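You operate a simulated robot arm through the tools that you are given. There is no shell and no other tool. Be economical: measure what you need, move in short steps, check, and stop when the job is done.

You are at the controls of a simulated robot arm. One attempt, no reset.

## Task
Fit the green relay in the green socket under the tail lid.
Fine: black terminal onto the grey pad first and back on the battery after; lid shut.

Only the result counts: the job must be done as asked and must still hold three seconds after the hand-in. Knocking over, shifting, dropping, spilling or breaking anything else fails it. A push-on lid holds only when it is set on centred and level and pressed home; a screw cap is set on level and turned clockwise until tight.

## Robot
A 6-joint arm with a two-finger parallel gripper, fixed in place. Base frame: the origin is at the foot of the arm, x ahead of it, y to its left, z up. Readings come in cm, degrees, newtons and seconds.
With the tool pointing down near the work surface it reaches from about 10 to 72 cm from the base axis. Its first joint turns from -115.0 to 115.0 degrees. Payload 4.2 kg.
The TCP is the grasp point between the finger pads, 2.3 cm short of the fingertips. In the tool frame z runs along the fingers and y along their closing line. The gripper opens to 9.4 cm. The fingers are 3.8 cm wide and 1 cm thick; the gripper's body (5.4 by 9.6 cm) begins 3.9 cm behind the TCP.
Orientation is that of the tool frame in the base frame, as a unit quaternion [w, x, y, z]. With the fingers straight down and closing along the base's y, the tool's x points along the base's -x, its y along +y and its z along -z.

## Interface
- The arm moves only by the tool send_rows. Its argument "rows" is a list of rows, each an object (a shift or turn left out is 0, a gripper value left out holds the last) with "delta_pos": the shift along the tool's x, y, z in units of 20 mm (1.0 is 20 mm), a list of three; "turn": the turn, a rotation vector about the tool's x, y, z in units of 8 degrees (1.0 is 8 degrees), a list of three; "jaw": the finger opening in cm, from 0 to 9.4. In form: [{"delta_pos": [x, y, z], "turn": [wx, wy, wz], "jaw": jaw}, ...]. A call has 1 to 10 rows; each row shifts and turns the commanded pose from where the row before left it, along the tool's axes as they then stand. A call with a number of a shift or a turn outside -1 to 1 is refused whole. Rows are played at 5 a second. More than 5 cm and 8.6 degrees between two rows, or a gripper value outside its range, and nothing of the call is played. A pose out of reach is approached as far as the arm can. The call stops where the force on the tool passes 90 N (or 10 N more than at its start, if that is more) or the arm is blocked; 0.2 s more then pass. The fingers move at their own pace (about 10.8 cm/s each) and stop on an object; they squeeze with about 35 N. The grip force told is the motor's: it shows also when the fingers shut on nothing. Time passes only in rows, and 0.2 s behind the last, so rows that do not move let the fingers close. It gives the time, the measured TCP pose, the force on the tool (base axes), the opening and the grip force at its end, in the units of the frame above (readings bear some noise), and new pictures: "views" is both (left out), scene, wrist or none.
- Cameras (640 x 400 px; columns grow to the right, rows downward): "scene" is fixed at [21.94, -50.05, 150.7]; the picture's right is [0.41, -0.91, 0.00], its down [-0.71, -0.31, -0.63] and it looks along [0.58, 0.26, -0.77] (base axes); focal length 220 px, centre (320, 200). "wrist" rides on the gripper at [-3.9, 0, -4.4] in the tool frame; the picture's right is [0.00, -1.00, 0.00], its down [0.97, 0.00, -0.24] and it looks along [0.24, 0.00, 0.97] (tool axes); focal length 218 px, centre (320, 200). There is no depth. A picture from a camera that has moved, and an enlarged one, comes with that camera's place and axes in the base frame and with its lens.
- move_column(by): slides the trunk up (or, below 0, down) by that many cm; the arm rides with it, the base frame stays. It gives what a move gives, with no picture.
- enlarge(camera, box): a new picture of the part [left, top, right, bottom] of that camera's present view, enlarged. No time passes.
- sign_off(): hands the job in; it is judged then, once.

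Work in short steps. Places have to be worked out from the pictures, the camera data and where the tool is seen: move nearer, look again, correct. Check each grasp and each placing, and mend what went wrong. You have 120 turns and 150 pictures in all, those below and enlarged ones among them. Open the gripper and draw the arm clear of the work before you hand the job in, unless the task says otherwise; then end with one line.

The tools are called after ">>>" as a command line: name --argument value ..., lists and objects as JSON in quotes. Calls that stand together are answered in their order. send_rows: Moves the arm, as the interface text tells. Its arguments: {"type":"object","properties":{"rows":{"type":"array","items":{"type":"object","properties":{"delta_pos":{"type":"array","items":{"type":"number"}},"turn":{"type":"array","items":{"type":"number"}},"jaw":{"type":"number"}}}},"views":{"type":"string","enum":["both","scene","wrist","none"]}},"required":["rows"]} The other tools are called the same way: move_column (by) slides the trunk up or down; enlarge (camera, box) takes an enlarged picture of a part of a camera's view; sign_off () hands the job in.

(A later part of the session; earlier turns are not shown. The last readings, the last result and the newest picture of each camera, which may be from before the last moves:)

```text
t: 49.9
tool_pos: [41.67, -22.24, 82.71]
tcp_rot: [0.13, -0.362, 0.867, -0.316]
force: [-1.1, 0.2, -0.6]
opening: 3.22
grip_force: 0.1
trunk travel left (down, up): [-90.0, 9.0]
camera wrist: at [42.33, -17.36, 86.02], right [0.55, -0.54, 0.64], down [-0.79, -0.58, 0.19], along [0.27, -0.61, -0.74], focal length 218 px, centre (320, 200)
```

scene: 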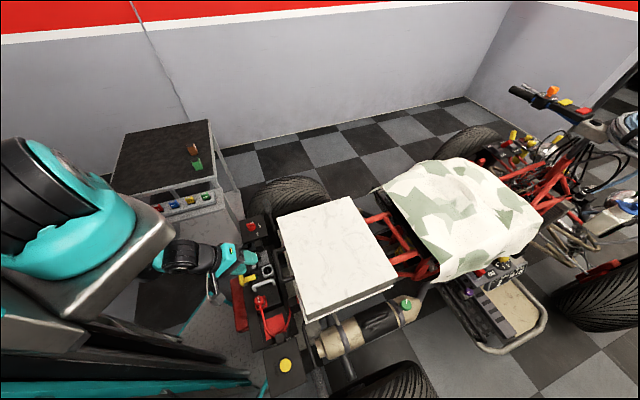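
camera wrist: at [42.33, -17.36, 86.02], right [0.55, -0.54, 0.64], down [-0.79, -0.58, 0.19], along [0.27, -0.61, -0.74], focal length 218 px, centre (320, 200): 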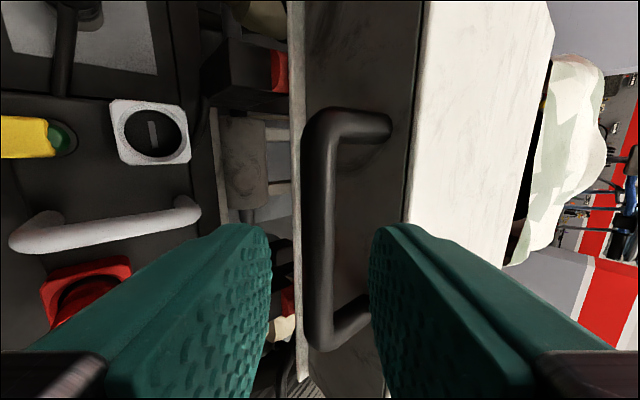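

>>> send_rows --rows '[{"delta_pos": [0, 0, 1]}, {"delta_pos": [0, 0, 0.9]}]' --views "both"

>>> enlarge --camera "scene" --box '[210, 200, 330, 320]'

```text
t: 50.5
tool_pos: [43.5, -23.9, 79.87]
tcp_rot: [0.13, -0.361, 0.868, -0.315]
force: [0.4, -0.7, 0.8]
opening: 3.2
grip_force: 0.0
trunk travel left (down, up): [-90.0, 9.0]
camera wrist: at [44.18, -19.14, 83.16], right [0.54, -0.54, 0.64], down [-0.79, -0.58, 0.19], along [0.27, -0.61, -0.74], focal length 218 px, centre (320, 200)
```

scene: 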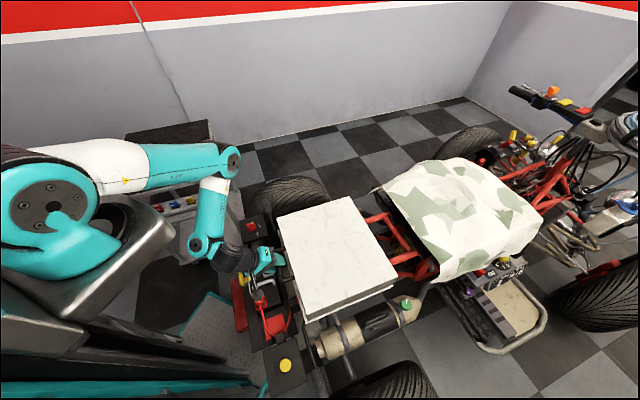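
wrist: 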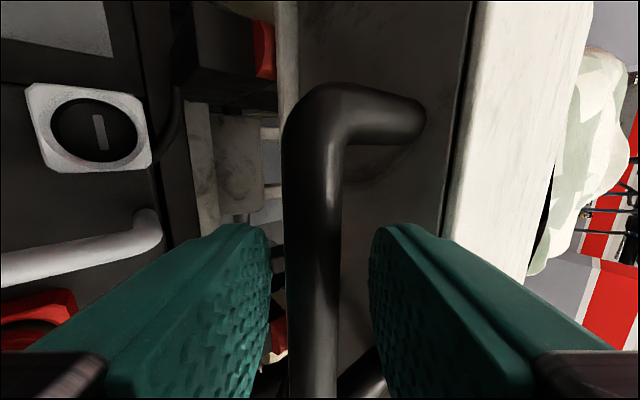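

```text
3.33 times, centred on (270, 260) of scene
camera zoom: at [21.94, -50.05, 150.7], right [0.41, -0.91, 0.0], down [-0.71, -0.31, -0.63], along [0.58, 0.26, -0.77], focal length 733 px, centre (487, 0)
```

zoom: 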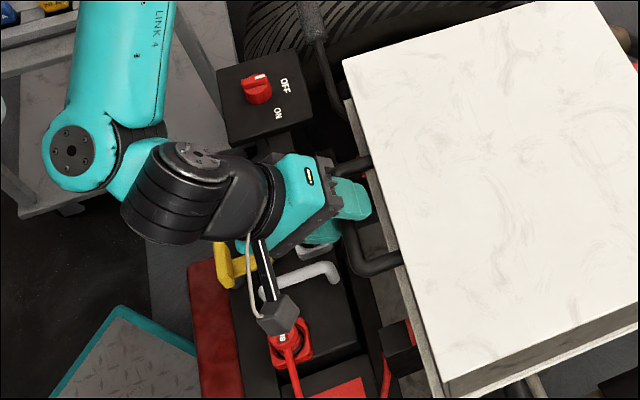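

Bar is between the jaws. Close on it.

>>> send_rows --rows '[{"jaw": 0}, {}, {}]' --views "wrist"

```text
t: 51.3
tool_pos: [43.53, -24.02, 79.86]
tcp_rot: [0.13, -0.361, 0.868, -0.316]
force: [-8.0, 8.5, -0.7]
opening: 1.56
grip_force: 45.5
trunk travel left (down, up): [-90.0, 9.0]
camera wrist: at [44.13, -19.12, 83.17], right [0.54, -0.54, 0.64], down [-0.79, -0.58, 0.19], along [0.27, -0.61, -0.74], focal length 218 px, centre (320, 200)
```

wrist: 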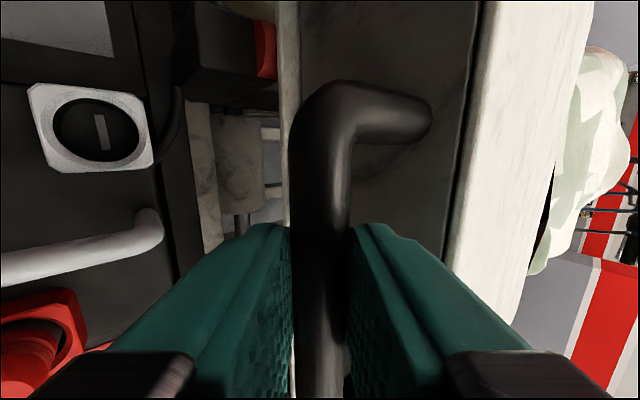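

Gripped (1.56 cm). Lift 1.5 cm to test how the lid moves.

>>> send_rows --rows '[{"delta_pos": [0, -0.24, -0.29]}, {"delta_pos": [0, -0.24, -0.29]}, {}]' --views "both"

```text
t: 52.1
tool_pos: [43.61, -24.15, 81.33]
tcp_rot: [0.13, -0.36, 0.868, -0.317]
force: [18.1, -40.3, -9.5]
opening: 1.6
grip_force: 45.1
trunk travel left (down, up): [-90.0, 9.0]
camera wrist: at [44.31, -19.25, 84.63], right [0.54, -0.54, 0.64], down [-0.8, -0.58, 0.19], along [0.27, -0.61, -0.74], focal length 218 px, centre (320, 200)
```

scene: 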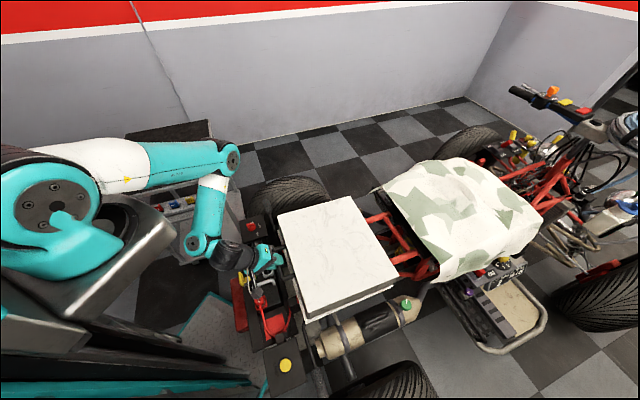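
wrist: 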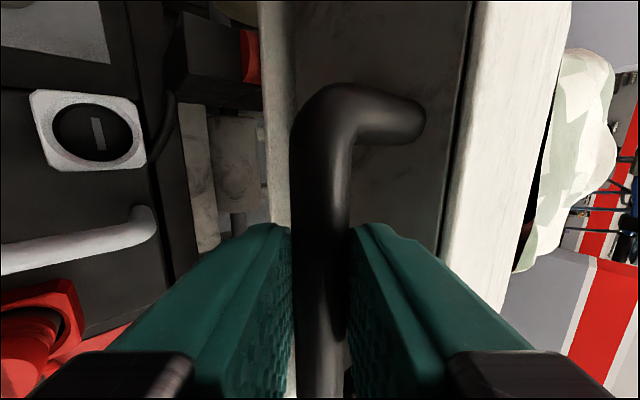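

The lid lifts at the near edge (hinged at the far side); side force shows it wants to go lidward. Shift 0.3 cm lidward and pitch with the lid.

>>> send_rows --rows '[{"delta_pos": [0, -0.12, 0.1], "turn": [0.33, 0, 0]}, {}]' --views "none"

```text
t: 52.7
tool_pos: [43.54, -24.05, 81.38]
tcp_rot: [0.138, -0.358, 0.861, -0.333]
force: [-5.3, 1.4, -2.9]
opening: 1.56
grip_force: 44.5
trunk travel left (down, up): [-90.0, 9.0]
```

Force relaxed. Continue along the arc, turning with the lid 3° per row.

>>> send_rows --rows '[{"delta_pos": [0, -0.688, -0.545], "turn": [0.375, 0, 0]}, {"delta_pos": [0, -0.688, -0.545], "turn": [0.375, 0, 0]}, {}]' --views "none"

```text
t: 53.5
tool_pos: [44.43, -22.86, 84.09]
tcp_rot: [0.155, -0.349, 0.842, -0.381]
force: [-15.0, -33.2, -8.2]
opening: 1.55
grip_force: 44.9
out of reach, approached as far as the arm can: row 1, 2
trunk travel left (down, up): [-90.0, 9.0]
```

Out of reach: tilting retracts the wrist too far. I'll lower the lid, release, raise the trunk and regrip with less tilt, letting the bar pivot in the jaws.

>>> send_rows --rows '[{"delta_pos": [0, 0.525, 0.462], "turn": [-0.36, 0, 0]}, {"delta_pos": [0, 0.525, 0.462], "turn": [-0.36, 0, 0]}, {"delta_pos": [0, 0.5, 0.5], "turn": [-0.36, 0, 0]}, {}]' --views "both"

```text
t: 54.5
tool_pos: [44.37, -22.58, 79.96]
tcp_rot: [0.131, -0.361, 0.868, -0.316]
force: [-30.7, 35.8, 6.3]
opening: 1.54
grip_force: 45.0
trunk travel left (down, up): [-90.0, 9.0]
camera wrist: at [45.23, -17.77, 83.24], right [0.54, -0.54, 0.64], down [-0.79, -0.58, 0.18], along [0.27, -0.61, -0.75], focal length 218 px, centre (320, 200)
```

scene: 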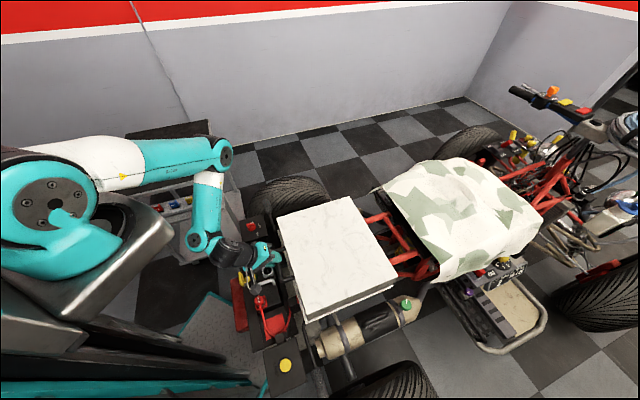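
wrist: 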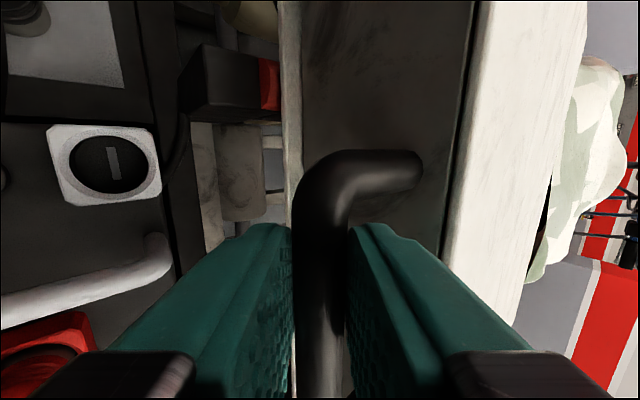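

Lid is down again. Release, back off, raise the trunk 9, reduce tilt to 25° and re-approach.

>>> send_rows --rows '[{"jaw": 3.2}, {}, {"delta_pos": [0, 0, -1]}, {"delta_pos": [0, 0, -1]}, {"delta_pos": [0, 0, -1]}]' --views "none"

>>> move_column --by 9

>>> send_rows --rows '[{"turn": [-1, 0, 0]}, {"turn": [-0.875, 0, 0], "delta_pos": [0.7, 0, 0]}, {"delta_pos": [0, 0.42, 0.9]}, {"delta_pos": [0, 0.42, 0.9]}, {"delta_pos": [0, 0.42, 0.9]}, {"delta_pos": [0, 0.42, 0.9]}]' --views "wrist"

```text
t: 55.7
tool_pos: [41.94, -20.19, 84.38]
tcp_rot: [0.13, -0.361, 0.868, -0.317]
force: [0.4, -0.4, 0.6]
opening: 3.22
grip_force: 0.1
trunk travel left (down, up): [-90.0, 9.0]
```

```text
t: 57.0
tool_pos: [41.91, -20.24, 93.4]
tcp_rot: [0.13, -0.361, 0.868, -0.315]
force: [0.2, 0.3, 0.1]
opening: 3.19
grip_force: 0.1
trunk travel left (down, up): [-99.0, 0.0]
```

```text
t: 58.4
tool_pos: [41.02, -21.09, 85.46]
tcp_rot: [0.082, -0.374, 0.902, -0.199]
force: [-0.5, -0.1, -0.4]
opening: 3.19
grip_force: 0.0
trunk travel left (down, up): [-99.0, 0.0]
camera wrist: at [42.41, -17.02, 89.34], right [0.64, -0.64, 0.42], down [-0.76, -0.62, 0.22], along [0.12, -0.46, -0.88], focal length 218 px, centre (320, 200)
```

wrist: 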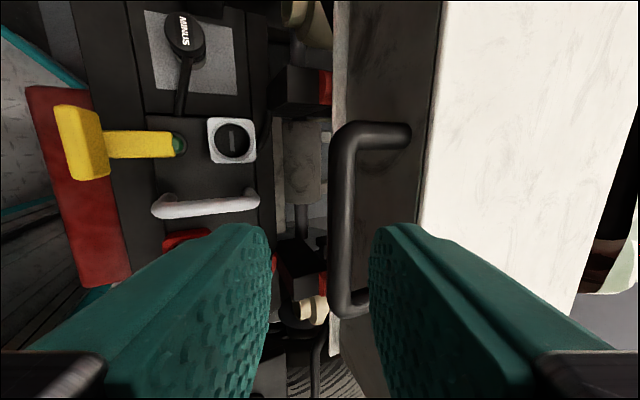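

Shift 1.36 cm lidward across the jaws and advance ~6.9 cm.

>>> send_rows --rows '[{"delta_pos": [0, -0.68, 0]}, {"delta_pos": [0, 0, 1]}, {"delta_pos": [0, 0, 1]}, {"delta_pos": [0, 0, 0.8]}]' --views "wrist"

```text
t: 59.4
tool_pos: [43.37, -23.74, 81.03]
tcp_rot: [0.082, -0.374, 0.902, -0.2]
force: [0.5, 0.4, -0.8]
opening: 3.2
grip_force: 0.1
trunk travel left (down, up): [-99.0, 0.0]
camera wrist: at [44.8, -19.61, 84.86], right [0.64, -0.64, 0.42], down [-0.76, -0.62, 0.22], along [0.12, -0.46, -0.88], focal length 218 px, centre (320, 200)
```

wrist: 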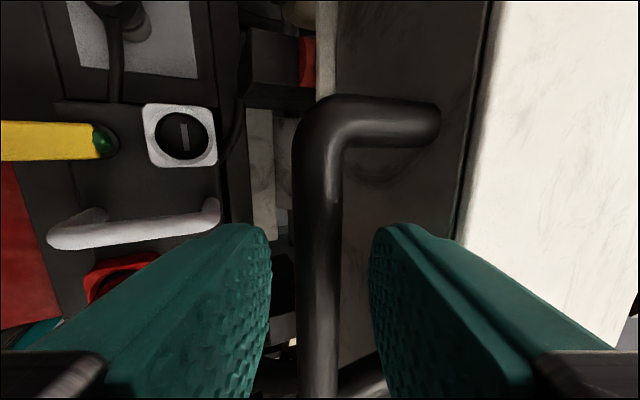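

>>> send_rows --rows '[{"delta_pos": [0, 0, 0.6]}, {"jaw": 0}, {}, {}]' --views "none"

>>> send_rows --rows '[{"delta_pos": [0, -0.32, -0.68]}, {}]' --views "none"

```text
t: 60.4
tool_pos: [43.66, -24.11, 79.83]
tcp_rot: [0.081, -0.374, 0.902, -0.2]
force: [-4.2, 8.2, -1.2]
opening: 1.55
grip_force: 44.9
trunk travel left (down, up): [-99.0, 0.0]
```

```text
t: 61.0
tool_pos: [43.82, -24.27, 81.35]
tcp_rot: [0.083, -0.375, 0.901, -0.202]
force: [-0.9, -18.7, -5.4]
opening: 1.55
grip_force: 44.9
trunk travel left (down, up): [-99.0, 0.0]
```

Now follow the arc with fixed tool tilt, in small increments.

>>> send_rows --rows '[{"delta_pos": [0, -0.435, -0.64]}, {"delta_pos": [0, -0.435, -0.64]}, {}]' --views "none"

```text
t: 61.8
tool_pos: [44.38, -24.65, 84.51]
tcp_rot: [0.082, -0.376, 0.901, -0.201]
force: [7.8, -43.9, -13.5]
opening: 1.55
grip_force: 45.3
trunk travel left (down, up): [-99.0, 0.0]
```

>>> send_rows --rows '[{"delta_pos": [0.1, -0.136, 0.063]}, {}]' --views "none"

```text
t: 62.4
tool_pos: [44.4, -24.57, 84.39]
tcp_rot: [0.084, -0.376, 0.901, -0.199]
force: [21.9, 4.7, -6.9]
opening: 1.53
grip_force: 45.2
trunk travel left (down, up): [-99.0, 0.0]
```

Measured points fit a hinge at W≈81, z≈75.4. Continue along that arc.

>>> send_rows --rows '[{"delta_pos": [-0.05, -0.793, -0.86]}, {"delta_pos": [0, -0.846, -0.797]}, {}]' --views "none"

```text
t: 63.2
tool_pos: [45.61, -25.93, 89.01]
tcp_rot: [0.081, -0.374, 0.902, -0.2]
force: [17.7, -9.0, -12.0]
opening: 1.55
grip_force: 44.5
trunk travel left (down, up): [-99.0, 0.0]
```

Forces small; continue.

>>> send_rows --rows '[{"delta_pos": [0, -0.92, -0.735]}, {"delta_pos": [0, -0.948, -0.672]}, {"delta_pos": [0, -0.997, -0.61]}, {}]' --views "both"

```text
t: 64.2
tool_pos: [48.18, -28.34, 94.93]
tcp_rot: [0.082, -0.375, 0.902, -0.199]
force: [18.1, -3.1, -13.6]
opening: 1.54
grip_force: 45.5
trunk travel left (down, up): [-99.0, 0.0]
camera wrist: at [49.5, -24.24, 98.88], right [0.64, -0.64, 0.42], down [-0.76, -0.62, 0.22], along [0.12, -0.46, -0.88], focal length 218 px, centre (320, 200)
```

scene: 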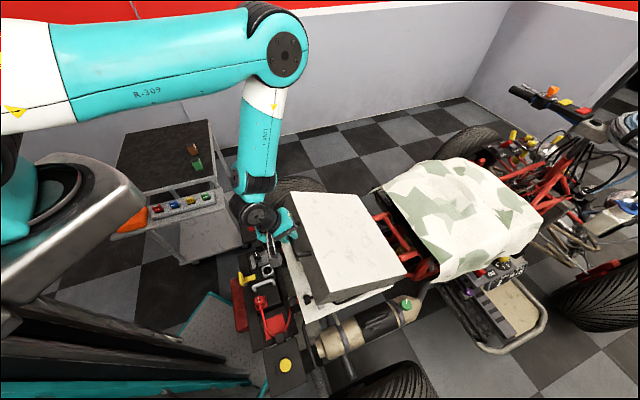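
wrist: 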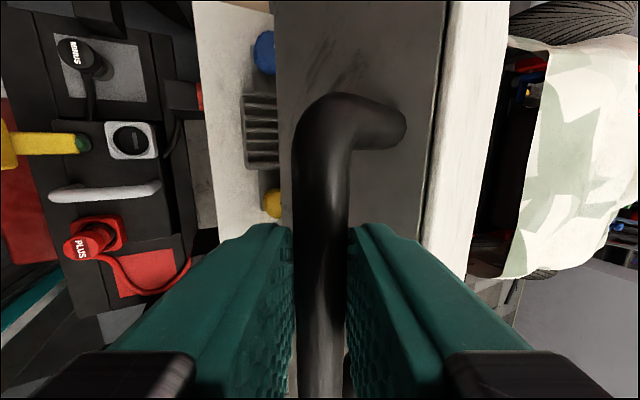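

Opening well; sockets visible inside. Continue to ~40°.

>>> send_rows --rows '[{"delta_pos": [0, -0.774, -0.406]}, {"delta_pos": [0, -0.789, -0.366]}, {"delta_pos": [0, -0.81, -0.328]}, {"delta_pos": [0, -0.831, -0.291]}, {}]' --views "none"

```text
t: 65.4
tool_pos: [51.12, -31.55, 100.03]
tcp_rot: [0.081, -0.376, 0.902, -0.198]
force: [-8.9, 9.6, 7.7]
opening: 1.57
grip_force: 44.7
trunk travel left (down, up): [-99.0, 0.0]
```

>>> send_rows --rows '[{"delta_pos": [0, -0.837, -0.233]}, {"delta_pos": [0, -0.854, -0.197]}, {"delta_pos": [0, -0.864, -0.148]}, {"delta_pos": [0, -0.867, -0.108]}, {}]' --views "none"

```text
t: 66.6
tool_pos: [55.18, -35.61, 104.32]
tcp_rot: [0.081, -0.376, 0.902, -0.199]
force: [1.6, 1.8, -2.2]
opening: 1.53
grip_force: 44.3
trunk travel left (down, up): [-99.0, 0.0]
```

Model is matching (52°). Continue to 64°.

>>> send_rows --rows '[{"delta_pos": [0, -0.871, -0.057]}, {"delta_pos": [0, -0.872, -0.012]}, {"delta_pos": [0, -0.873, 0.032]}, {"delta_pos": [0, -0.874, 0.077]}, {}]' --views "both"

```text
t: 67.8
tool_pos: [59.73, -40.02, 107.25]
tcp_rot: [0.082, -0.374, 0.902, -0.202]
force: [-5.8, 2.6, 17.5]
opening: 1.54
grip_force: 44.4
trunk travel left (down, up): [-99.0, 0.0]
camera wrist: at [61.14, -35.89, 111.13], right [0.64, -0.64, 0.42], down [-0.76, -0.61, 0.22], along [0.12, -0.46, -0.88], focal length 218 px, centre (320, 200)
```

scene: 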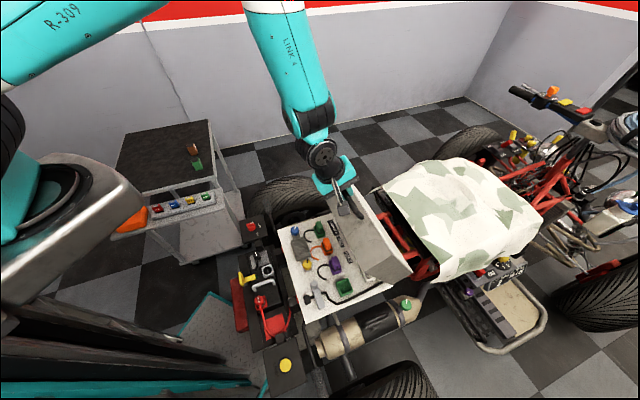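
wrist: 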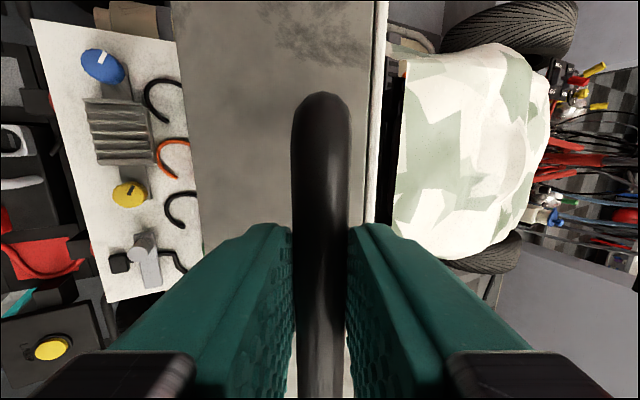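

>>> enlarge --camera "scene" --box '[240, 170, 440, 330]'

>>> send_rows --rows '[{"delta_pos": [0, -0.862, 0.127]}, {"delta_pos": [0, -0.852, 0.172]}, {}]' --views "none"

```text
2.50 times, centred on (340, 250) of scene
camera zoom: at [21.94, -50.05, 150.7], right [0.41, -0.91, 0.0], down [-0.71, -0.31, -0.63], along [0.58, 0.26, -0.77], focal length 550 px, centre (270, 75)
```

zoom: 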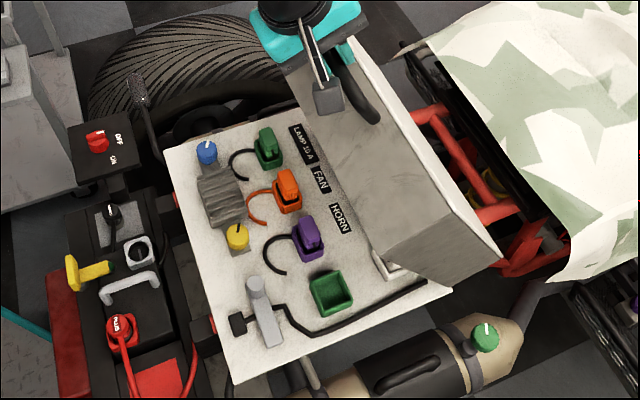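

```text
t: 68.6
tool_pos: [62.01, -42.42, 108.14]
tcp_rot: [0.083, -0.374, 0.901, -0.201]
force: [-6.0, 1.1, 20.1]
opening: 1.53
grip_force: 45.1
trunk travel left (down, up): [-99.0, 0.0]
```

At ~70° open. Test whether the lid stays by caging the bar loosely (jaw 2.6): if it wants to fall, the near finger still catches it.

>>> send_rows --rows '[{"jaw": 2.8}, {}, {}, {}]' --views "wrist"

```text
t: 69.6
tool_pos: [61.98, -42.3, 108.03]
tcp_rot: [0.082, -0.374, 0.902, -0.2]
force: [0.5, 0.1, -0.1]
opening: 2.81
grip_force: 0.1
trunk travel left (down, up): [-99.0, 0.0]
camera wrist: at [63.5, -38.15, 111.95], right [0.64, -0.64, 0.42], down [-0.76, -0.62, 0.22], along [0.12, -0.46, -0.88], focal length 218 px, centre (320, 200)
```

wrist: 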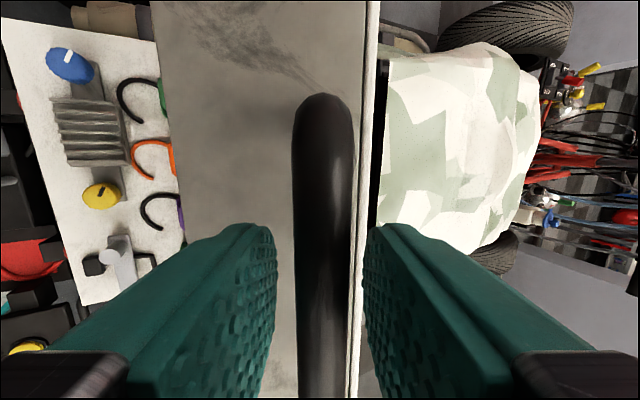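

The lid stays. I'll try pushing it further open (to ~82°) for more room, with the bar caged.

>>> send_rows --rows '[{"delta_pos": [0, -0.85, 0.22]}, {"delta_pos": [0, -0.85, 0.24]}, {"delta_pos": [0, -0.82, 0.3]}, {"delta_pos": [0, -0.8, 0.32]}, {}]' --views "both"

```text
t: 70.8
tool_pos: [67.04, -47.23, 108.74]
tcp_rot: [0.082, -0.375, 0.902, -0.2]
force: [-1.3, 0.0, -0.3]
opening: 2.83
grip_force: 0.1
trunk travel left (down, up): [-99.0, 0.0]
camera wrist: at [68.47, -43.07, 112.65], right [0.64, -0.64, 0.42], down [-0.76, -0.62, 0.22], along [0.12, -0.46, -0.88], focal length 218 px, centre (320, 200)
```

scene: 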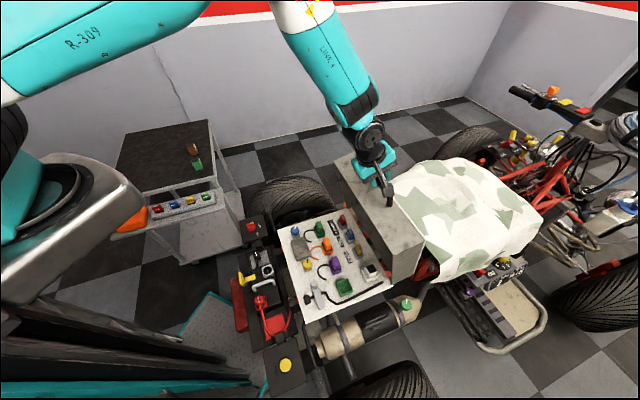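
wrist: 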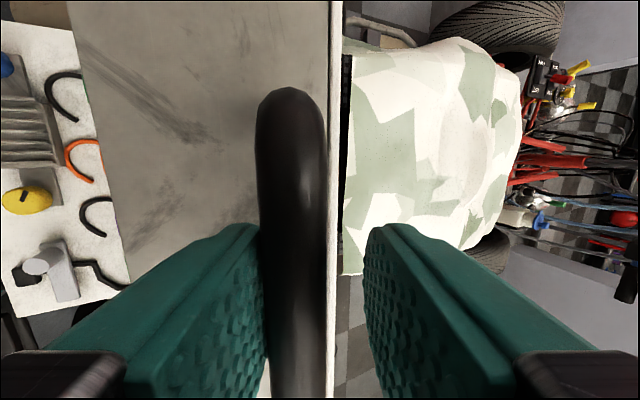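

Lid at ~80° and resting. Open the jaws and withdraw along the tool axis.

>>> send_rows --rows '[{"jaw": 4.5}, {}, {"delta_pos": [0, 0, -1]}, {"delta_pos": [0, 0, -1]}, {"delta_pos": [0, 0, -1]}, {"delta_pos": [0, 0, -1]}, {"delta_pos": [0, 0.5, -0.5]}]' --views "both"

>>> enlarge --camera "scene" --box '[260, 150, 420, 330]'

```text
t: 72.4
tool_pos: [63.46, -43.94, 116.59]
tcp_rot: [0.082, -0.375, 0.902, -0.199]
force: [0.4, -0.2, 0.3]
opening: 4.51
grip_force: 0.0
trunk travel left (down, up): [-99.0, 0.0]
camera wrist: at [64.89, -39.81, 120.48], right [0.64, -0.64, 0.42], down [-0.76, -0.62, 0.22], along [0.12, -0.46, -0.88], focal length 218 px, centre (320, 200)
```

scene: 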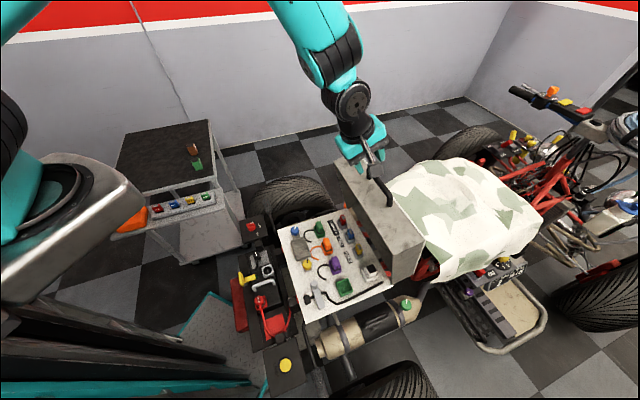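
wrist: 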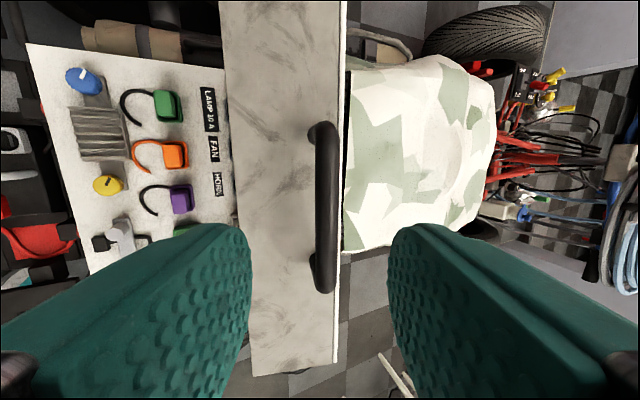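

```text
2.22 times, centred on (340, 240) of scene
camera zoom: at [21.94, -50.05, 150.7], right [0.41, -0.91, 0.0], down [-0.71, -0.31, -0.63], along [0.58, 0.26, -0.77], focal length 488 px, centre (276, 111)
```

zoom: 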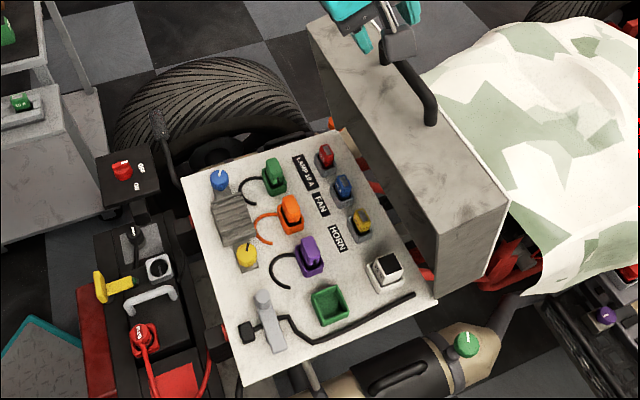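

The inside shows an empty green square socket at the right front. Now go to the table for the green relay (≈(71,35,81)): untilt and travel in +y at height.

>>> send_rows --rows '[{"delta_pos": [0, 0.5, -1], "turn": [-1, 0, 0]}, {"turn": [-1, 0, 0], "delta_pos": [-0.5, 1, 0]}, {"turn": [-1, 0, 0], "delta_pos": [-1, 1, 0]}, {"turn": [-0.125, 0, 0], "delta_pos": [-1, 1, 0]}, {"delta_pos": [-1, 1, 0]}, {"delta_pos": [-1, 1, 0]}, {"delta_pos": [-1, 1, 0]}, {"delta_pos": [-1, 1, 0]}, {"delta_pos": [-1, 1, 0]}, {"delta_pos": [-1, 1, 0]}]' --views "none"

>>> send_rows --rows '[{"delta_pos": [-1, 1, 0]}, {"delta_pos": [-1, 1, 0]}, {"delta_pos": [-1, 1, 0]}, {"delta_pos": [-1, 1, 0]}, {"delta_pos": [-1, 1, 0]}, {"delta_pos": [-1, 1, 0]}, {"delta_pos": [-1, 1, 0]}, {"delta_pos": [-1, 1, 0]}, {"delta_pos": [-1, 1, 0]}, {"delta_pos": [-1, 1, 0]}]' --views "both"

```text
t: 74.6
tool_pos: [61.99, -17.9, 117.18]
tcp_rot: [-0.001, -0.384, 0.923, 0.001]
force: [0.0, -1.4, -0.2]
opening: 4.49
grip_force: 0.1
trunk travel left (down, up): [-99.0, 0.0]
```

```text
t: 76.8
tool_pos: [61.6, 10.47, 117.01]
tcp_rot: [-0.002, -0.383, 0.924, 0.001]
force: [0.1, 0.3, 0.2]
opening: 4.51
grip_force: 0.0
trunk travel left (down, up): [-99.0, 0.0]
camera wrist: at [64.37, 13.23, 121.32], right [0.71, -0.71, 0.0], down [-0.68, -0.69, 0.24], along [-0.17, -0.17, -0.97], focal length 218 px, centre (320, 200)
```

scene: 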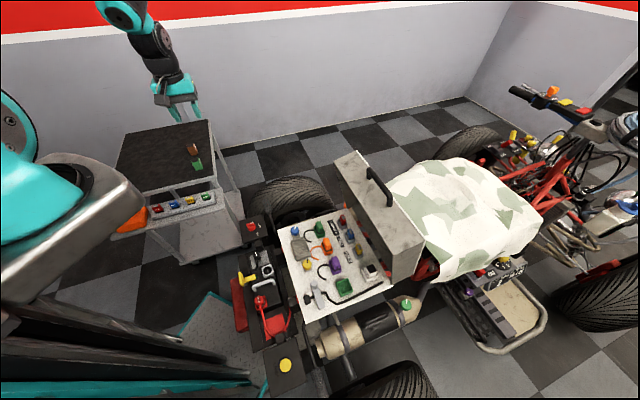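
wrist: 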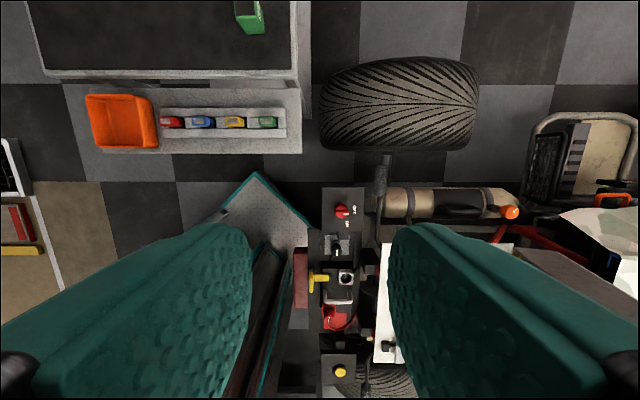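

Relay estimated at (70.5,35,81). Lower the trunk 18 and approach for a closer look.

>>> move_column --by -18

>>> send_rows --rows '[{"delta_pos": [-1, 1, 0]}, {"delta_pos": [-1, 1, 0]}, {"delta_pos": [-1, 1, 0]}, {"delta_pos": [-1, 1, 0]}, {"delta_pos": [-1, 1, 0]}, {"delta_pos": [-1, 0.2, 0]}, {"delta_pos": [-1, 0.2, 0]}, {"delta_pos": [-1, 0, 0]}]' --views "both"

```text
t: 78.8
tool_pos: [61.53, 10.41, 99.08]
tcp_rot: [-0.001, -0.383, 0.924, 0.002]
force: [0.3, 0.0, -0.6]
opening: 4.51
grip_force: 0.1
trunk travel left (down, up): [-81.0, 18.0]
```

```text
t: 80.6
tool_pos: [65.42, 29.21, 99.04]
tcp_rot: [0.0, -0.384, 0.924, 0.001]
force: [0.1, -0.9, 0.4]
opening: 4.51
grip_force: 0.2
trunk travel left (down, up): [-81.0, 18.0]
camera wrist: at [68.11, 32.16, 103.31], right [0.71, -0.71, 0.0], down [-0.68, -0.69, 0.24], along [-0.17, -0.17, -0.97], focal length 218 px, centre (320, 200)
```

scene: 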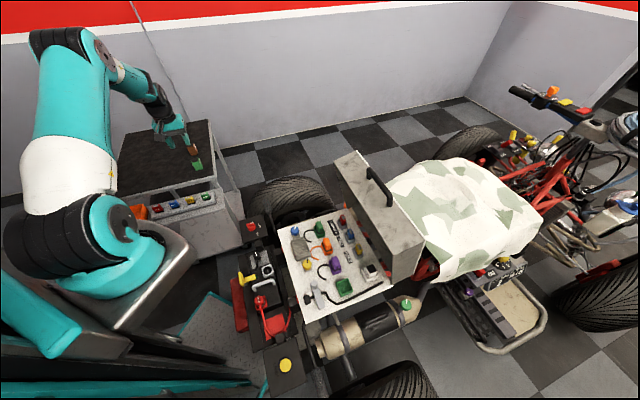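
wrist: 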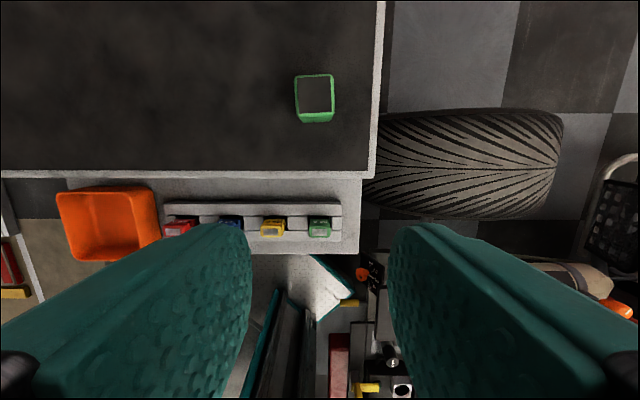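

>>> enlarge --camera "wrist" --box '[250, 50, 390, 150]'

>>> enlarge --camera "scene" --box '[140, 110, 240, 220]'

>>> enlarge --camera "scene" --box '[280, 210, 400, 320]'

```text
4.00 times, centred on (320, 100) of wrist
camera zoom: at [68.11, 32.16, 103.31], right [0.71, -0.71, 0.0], down [-0.68, -0.69, 0.24], along [-0.17, -0.17, -0.97], focal length 873 px, centre (320, 600)
```

zoom: 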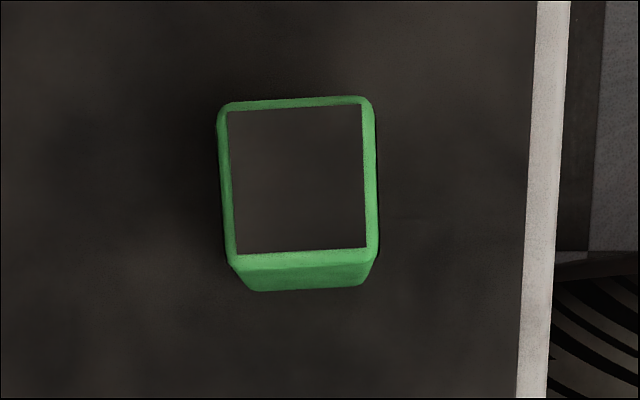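

```text
3.64 times, centred on (190, 165) of scene
camera zoom: at [21.94, -50.05, 150.7], right [0.41, -0.91, 0.0], down [-0.71, -0.31, -0.63], along [0.58, 0.26, -0.77], focal length 799 px, centre (793, 327)
```

zoom: 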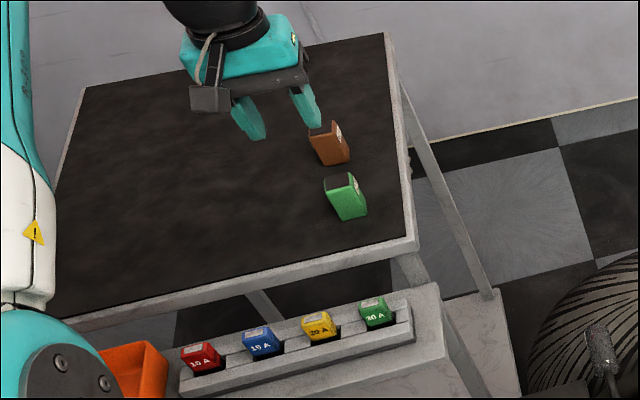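

```text
3.64 times, centred on (340, 265) of scene
camera zoom: at [21.94, -50.05, 150.7], right [0.41, -0.91, 0.0], down [-0.71, -0.31, -0.63], along [0.58, 0.26, -0.77], focal length 799 px, centre (247, -36)
```

zoom: 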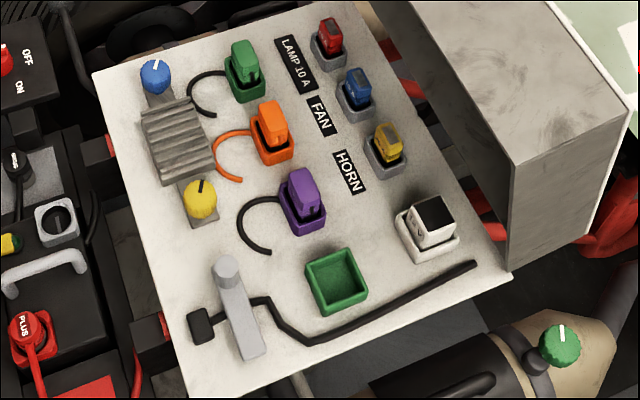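

Relay is a square green box (~3.2 cm) with a black top at ≈(70.7,35.5). Move over it at height.

>>> send_rows --rows '[{"delta_pos": [-1, 0.1, 0], "jaw": 6}, {"delta_pos": [-1, 0.1, 0]}, {"delta_pos": [-1, 0.1, 0]}, {"delta_pos": [-1, 0.05, 0]}, {}]' --views "wrist"

```text
t: 81.8
tool_pos: [70.48, 35.21, 98.99]
tcp_rot: [-0.002, -0.384, 0.923, 0.0]
force: [-0.8, 0.6, -0.3]
opening: 6.01
grip_force: 0.1
trunk travel left (down, up): [-81.0, 18.0]
camera wrist: at [73.23, 38.05, 103.3], right [0.71, -0.71, 0.0], down [-0.68, -0.69, 0.24], along [-0.17, -0.17, -0.97], focal length 218 px, centre (320, 200)
```

wrist: 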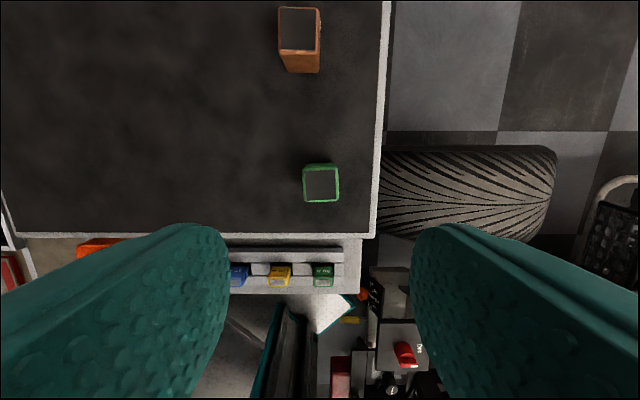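

Relay top triangulates to (70.8,35.6,82.5). Fine-shift and descend to z≈87.

>>> send_rows --rows '[{"delta_pos": [-0.24, 0.03, 1]}, {"delta_pos": [0, 0, 1]}, {"delta_pos": [0, 0, 1]}, {"delta_pos": [0, 0, 1]}, {"delta_pos": [0, 0, 1]}, {"delta_pos": [0, 0, 1]}]' --views "wrist"

>>> enlarge --camera "wrist" --box '[240, 150, 400, 260]'

>>> enlarge --camera "scene" --box '[150, 120, 230, 180]'

```text
t: 83.2
tool_pos: [69.31, 34.57, 87.3]
tcp_rot: [-0.002, -0.384, 0.923, 0.001]
force: [-0.2, -0.2, -1.1]
opening: 5.97
grip_force: 0.1
out of reach, approached as far as the arm can: row 3, 5, 6
trunk travel left (down, up): [-81.0, 18.0]
camera wrist: at [72.07, 37.42, 91.71], right [0.71, -0.71, 0.0], down [-0.68, -0.69, 0.24], along [-0.17, -0.17, -0.97], focal length 218 px, centre (320, 200)
```

wrist: 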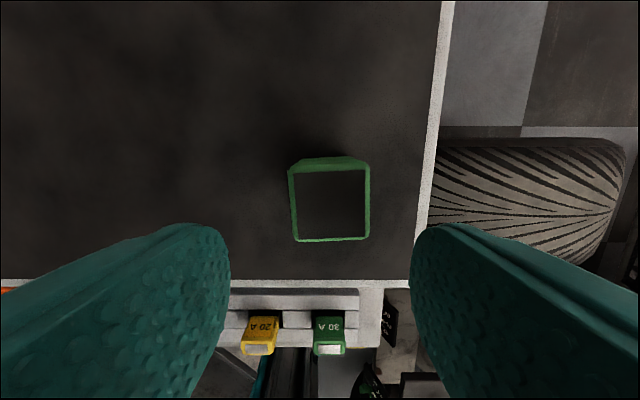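

```text
3.64 times, centred on (320, 205) of wrist
camera zoom: at [72.07, 37.42, 91.71], right [0.71, -0.71, 0.0], down [-0.68, -0.69, 0.24], along [-0.17, -0.17, -0.97], focal length 794 px, centre (320, 182)
```

zoom: 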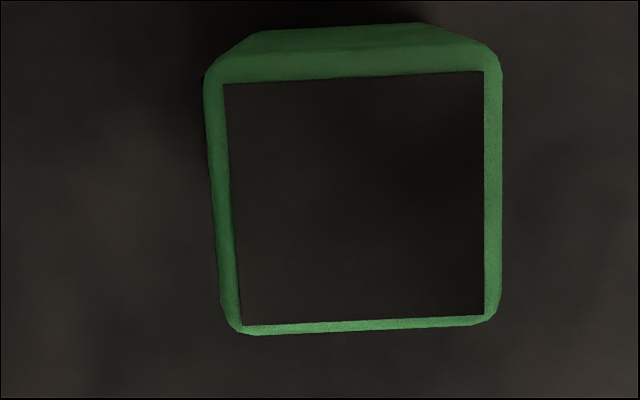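

```text
6.67 times, centred on (190, 150) of scene
camera zoom: at [21.94, -50.05, 150.7], right [0.41, -0.91, 0.0], down [-0.71, -0.31, -0.63], along [0.58, 0.26, -0.77], focal length 1465 px, centre (1187, 533)
```

zoom: 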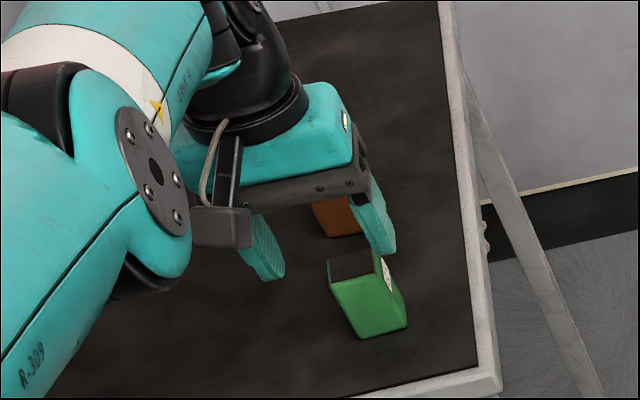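

Arm is at its lower reach limit here; raise the tool, drop the trunk 14, and re-centre.

>>> send_rows --rows '[{"delta_pos": [0, 0, -1]}, {"delta_pos": [0, 0, -1]}, {"delta_pos": [0, 0, -1]}, {"delta_pos": [0, 0, -1]}, {"delta_pos": [0, 0, -1]}, {"delta_pos": [0, 0, -1]}, {"delta_pos": [0, 0, -1]}]' --views "none"

>>> move_column --by -14

```text
t: 84.8
tool_pos: [70.61, 35.7, 101.07]
tcp_rot: [-0.002, -0.383, 0.924, 0.0]
force: [-0.5, -0.3, 0.2]
opening: 5.98
grip_force: 0.0
out of reach, approached as far as the arm can: row 2, 3, 5, 7
trunk travel left (down, up): [-81.0, 18.0]
```

```text
t: 86.5
tool_pos: [70.56, 35.55, 87.23]
tcp_rot: [-0.001, -0.384, 0.923, 0.0]
force: [-0.4, -0.3, -0.5]
opening: 5.98
grip_force: 0.1
trunk travel left (down, up): [-67.0, 32.0]
```

>>> send_rows --rows '[{"delta_pos": [0, 0, 1]}, {"delta_pos": [0, 0, 0.8]}, {}]' --views "both"

```text
t: 87.3
tool_pos: [70.62, 35.7, 83.66]
tcp_rot: [-0.002, -0.383, 0.924, 0.0]
force: [0.6, 0.0, 0.4]
opening: 6.01
grip_force: 0.0
trunk travel left (down, up): [-67.0, 32.0]
camera wrist: at [73.33, 38.61, 87.97], right [0.71, -0.71, 0.0], down [-0.68, -0.69, 0.24], along [-0.17, -0.17, -0.97], focal length 218 px, centre (320, 200)
```

scene: 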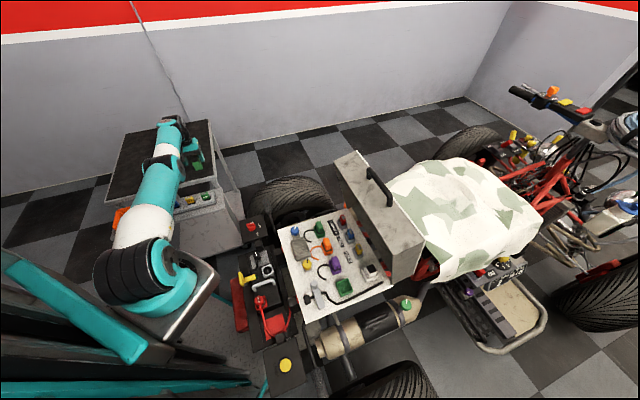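
wrist: 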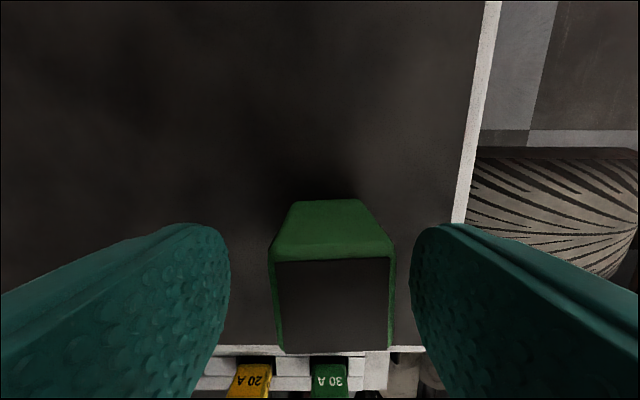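

Well centred; small correction, descend 1.8 cm and close.

>>> send_rows --rows '[{"delta_pos": [0, -0.15, 0.5]}, {"delta_pos": [0, 0, 0.4]}, {"jaw": 0}, {}, {}]' --views "wrist"

```text
t: 88.5
tool_pos: [70.7, 35.33, 81.84]
tcp_rot: [-0.001, -0.383, 0.924, 0.001]
force: [0.7, -1.0, 0.6]
opening: 3.31
grip_force: 34.9
trunk travel left (down, up): [-67.0, 32.0]
camera wrist: at [73.43, 38.21, 86.2], right [0.71, -0.71, 0.0], down [-0.68, -0.69, 0.24], along [-0.17, -0.17, -0.97], focal length 218 px, centre (320, 200)
```

wrist: 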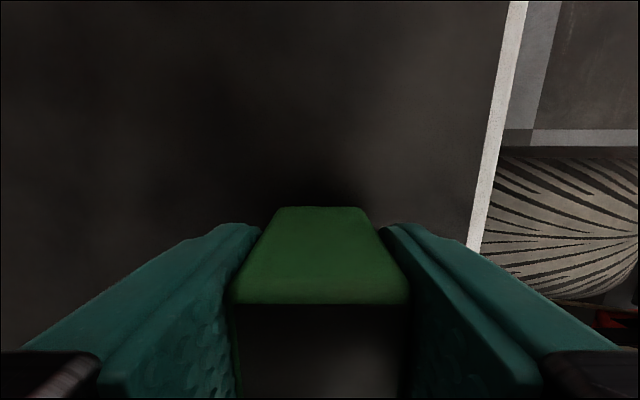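

Gripped at 3.31 cm. Raise the trunk 32 and travel back toward the tray.

>>> move_column --by 32

>>> send_rows --rows '[{"delta_pos": [1, -0.56, 0]}, {"delta_pos": [1, -0.56, 0]}, {"delta_pos": [1, -0.56, 0]}, {"delta_pos": [1, -0.56, 0]}, {"delta_pos": [1, -0.56, 0]}, {"delta_pos": [1, -0.56, 0]}, {"delta_pos": [1, -0.56, 0]}, {"delta_pos": [1, -0.56, 0]}, {"delta_pos": [1, -0.56, 0]}, {"delta_pos": [1, -0.56, 0]}]' --views "none"

>>> send_rows --rows '[{"delta_pos": [1, -0.56, 0]}, {"delta_pos": [1, -0.56, 0]}, {"delta_pos": [1, -0.56, 0]}, {"delta_pos": [1, -0.56, 0]}, {"delta_pos": [1, -0.56, 0]}, {"delta_pos": [1, -0.56, 0]}, {"delta_pos": [1, -0.56, 0]}, {"delta_pos": [1, -0.56, 0]}, {"delta_pos": [1, -0.56, 0]}, {"delta_pos": [1, -0.56, 0]}]' --views "none"

>>> send_rows --rows '[{"delta_pos": [1, -0.56, 0]}, {"delta_pos": [1, -0.56, 0]}, {"delta_pos": [1, -0.56, 0]}, {"delta_pos": [1, -0.56, 0]}, {"delta_pos": [1, -0.56, 0]}]' --views "both"

```text
t: 91.6
tool_pos: [70.57, 35.37, 113.83]
tcp_rot: [-0.001, -0.384, 0.923, 0.001]
force: [-0.9, 0.4, -0.1]
opening: 3.35
grip_force: 35.5
trunk travel left (down, up): [-99.0, 0.0]
```

```text
t: 93.8
tool_pos: [64.73, 13.25, 113.93]
tcp_rot: [0.0, -0.383, 0.924, 0.001]
force: [0.1, 0.7, -0.6]
opening: 3.33
grip_force: 34.5
trunk travel left (down, up): [-99.0, 0.0]
```

```text
t: 96.0
tool_pos: [58.07, -8.83, 113.86]
tcp_rot: [-0.002, -0.383, 0.924, 0.001]
force: [-0.2, 1.0, 0.6]
opening: 3.32
grip_force: 35.4
trunk travel left (down, up): [-99.0, 0.0]
```

```text
t: 97.2
tool_pos: [55.09, -19.77, 114.12]
tcp_rot: [-0.001, -0.384, 0.923, 0.001]
force: [0.5, 0.0, -0.1]
opening: 3.33
grip_force: 35.1
trunk travel left (down, up): [-99.0, 0.0]
camera wrist: at [57.96, -16.93, 118.42], right [0.71, -0.71, 0.0], down [-0.68, -0.69, 0.24], along [-0.17, -0.17, -0.97], focal length 218 px, centre (320, 200)
```

scene: 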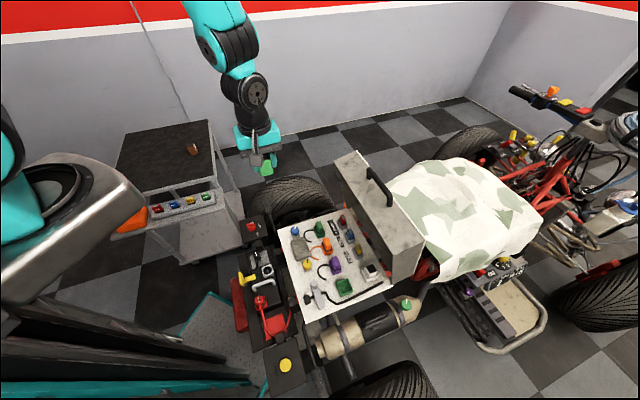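
wrist: 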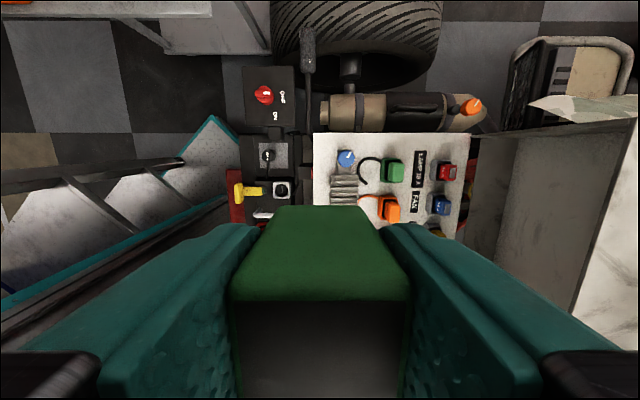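

Relay blocks the direct view, so I go past the socket on the −L side (right of it) to see the socket in the upper part of the wrist image.

>>> send_rows --rows '[{"delta_pos": [1, -0.25, 0]}, {"delta_pos": [1, -0.25, 0]}, {"delta_pos": [1, -0.25, 0]}, {"delta_pos": [1, -0.25, 0]}, {"delta_pos": [1, -0.25, 0]}, {"delta_pos": [1, -0.25, 0]}, {"delta_pos": [1, -0.25, 0]}, {"delta_pos": [1, -0.25, 0]}, {"delta_pos": [1, -0.25, 0]}, {"delta_pos": [1, -0.25, 0]}]' --views "none"

>>> send_rows --rows '[{"delta_pos": [1, -0.25, 0.6]}, {"delta_pos": [1, -0.25, 0.6]}, {"delta_pos": [1, -0.25, 0.6]}, {"delta_pos": [1, -0.25, 0.6]}, {"delta_pos": [1, -0.25, 0.6]}, {"delta_pos": [1, -0.25, 0.6]}, {"delta_pos": [1, -0.25, 0.6]}, {"delta_pos": [1, -0.25, 0.6]}]' --views "both"

```text
t: 99.4
tool_pos: [44.66, -37.5, 113.94]
tcp_rot: [-0.001, -0.384, 0.923, 0.0]
force: [-0.1, -0.3, 0.1]
opening: 3.32
grip_force: 35.1
trunk travel left (down, up): [-99.0, 0.0]
```

```text
t: 101.2
tool_pos: [36.03, -51.62, 104.38]
tcp_rot: [-0.001, -0.383, 0.924, 0.0]
force: [-0.7, -0.4, -0.3]
opening: 3.33
grip_force: 35.5
trunk travel left (down, up): [-99.0, 0.0]
camera wrist: at [38.84, -48.79, 108.68], right [0.71, -0.71, 0.0], down [-0.68, -0.69, 0.24], along [-0.17, -0.17, -0.97], focal length 218 px, centre (320, 200)
```

scene: 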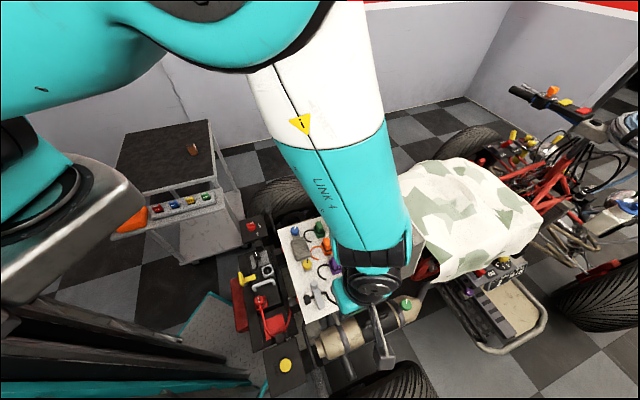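
wrist: 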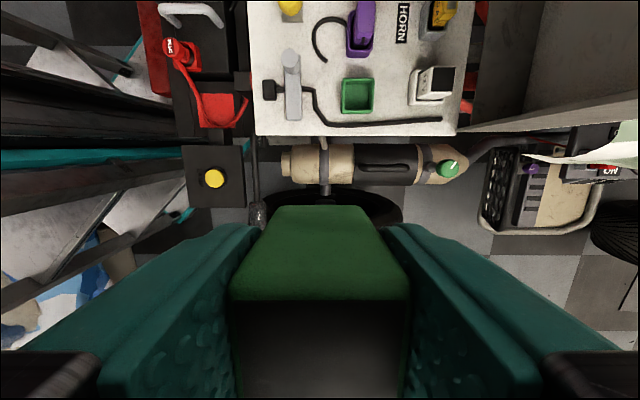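

>>> enlarge --camera "wrist" --box '[320, 40, 480, 140]'

```text
4.00 times, centred on (400, 90) of wrist
camera zoom: at [38.84, -48.79, 108.68], right [0.71, -0.71, 0.0], down [-0.68, -0.69, 0.24], along [-0.17, -0.17, -0.97], focal length 873 px, centre (0, 640)
```

zoom: 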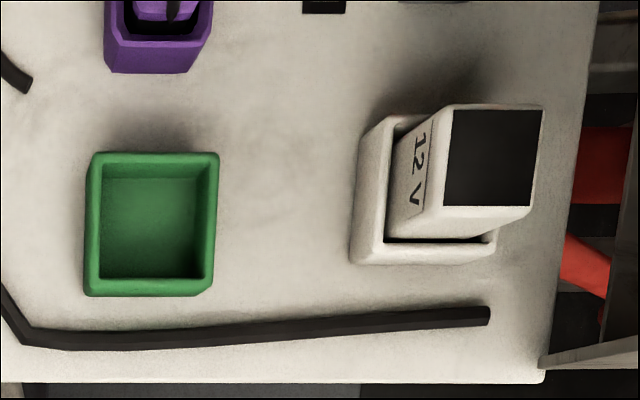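

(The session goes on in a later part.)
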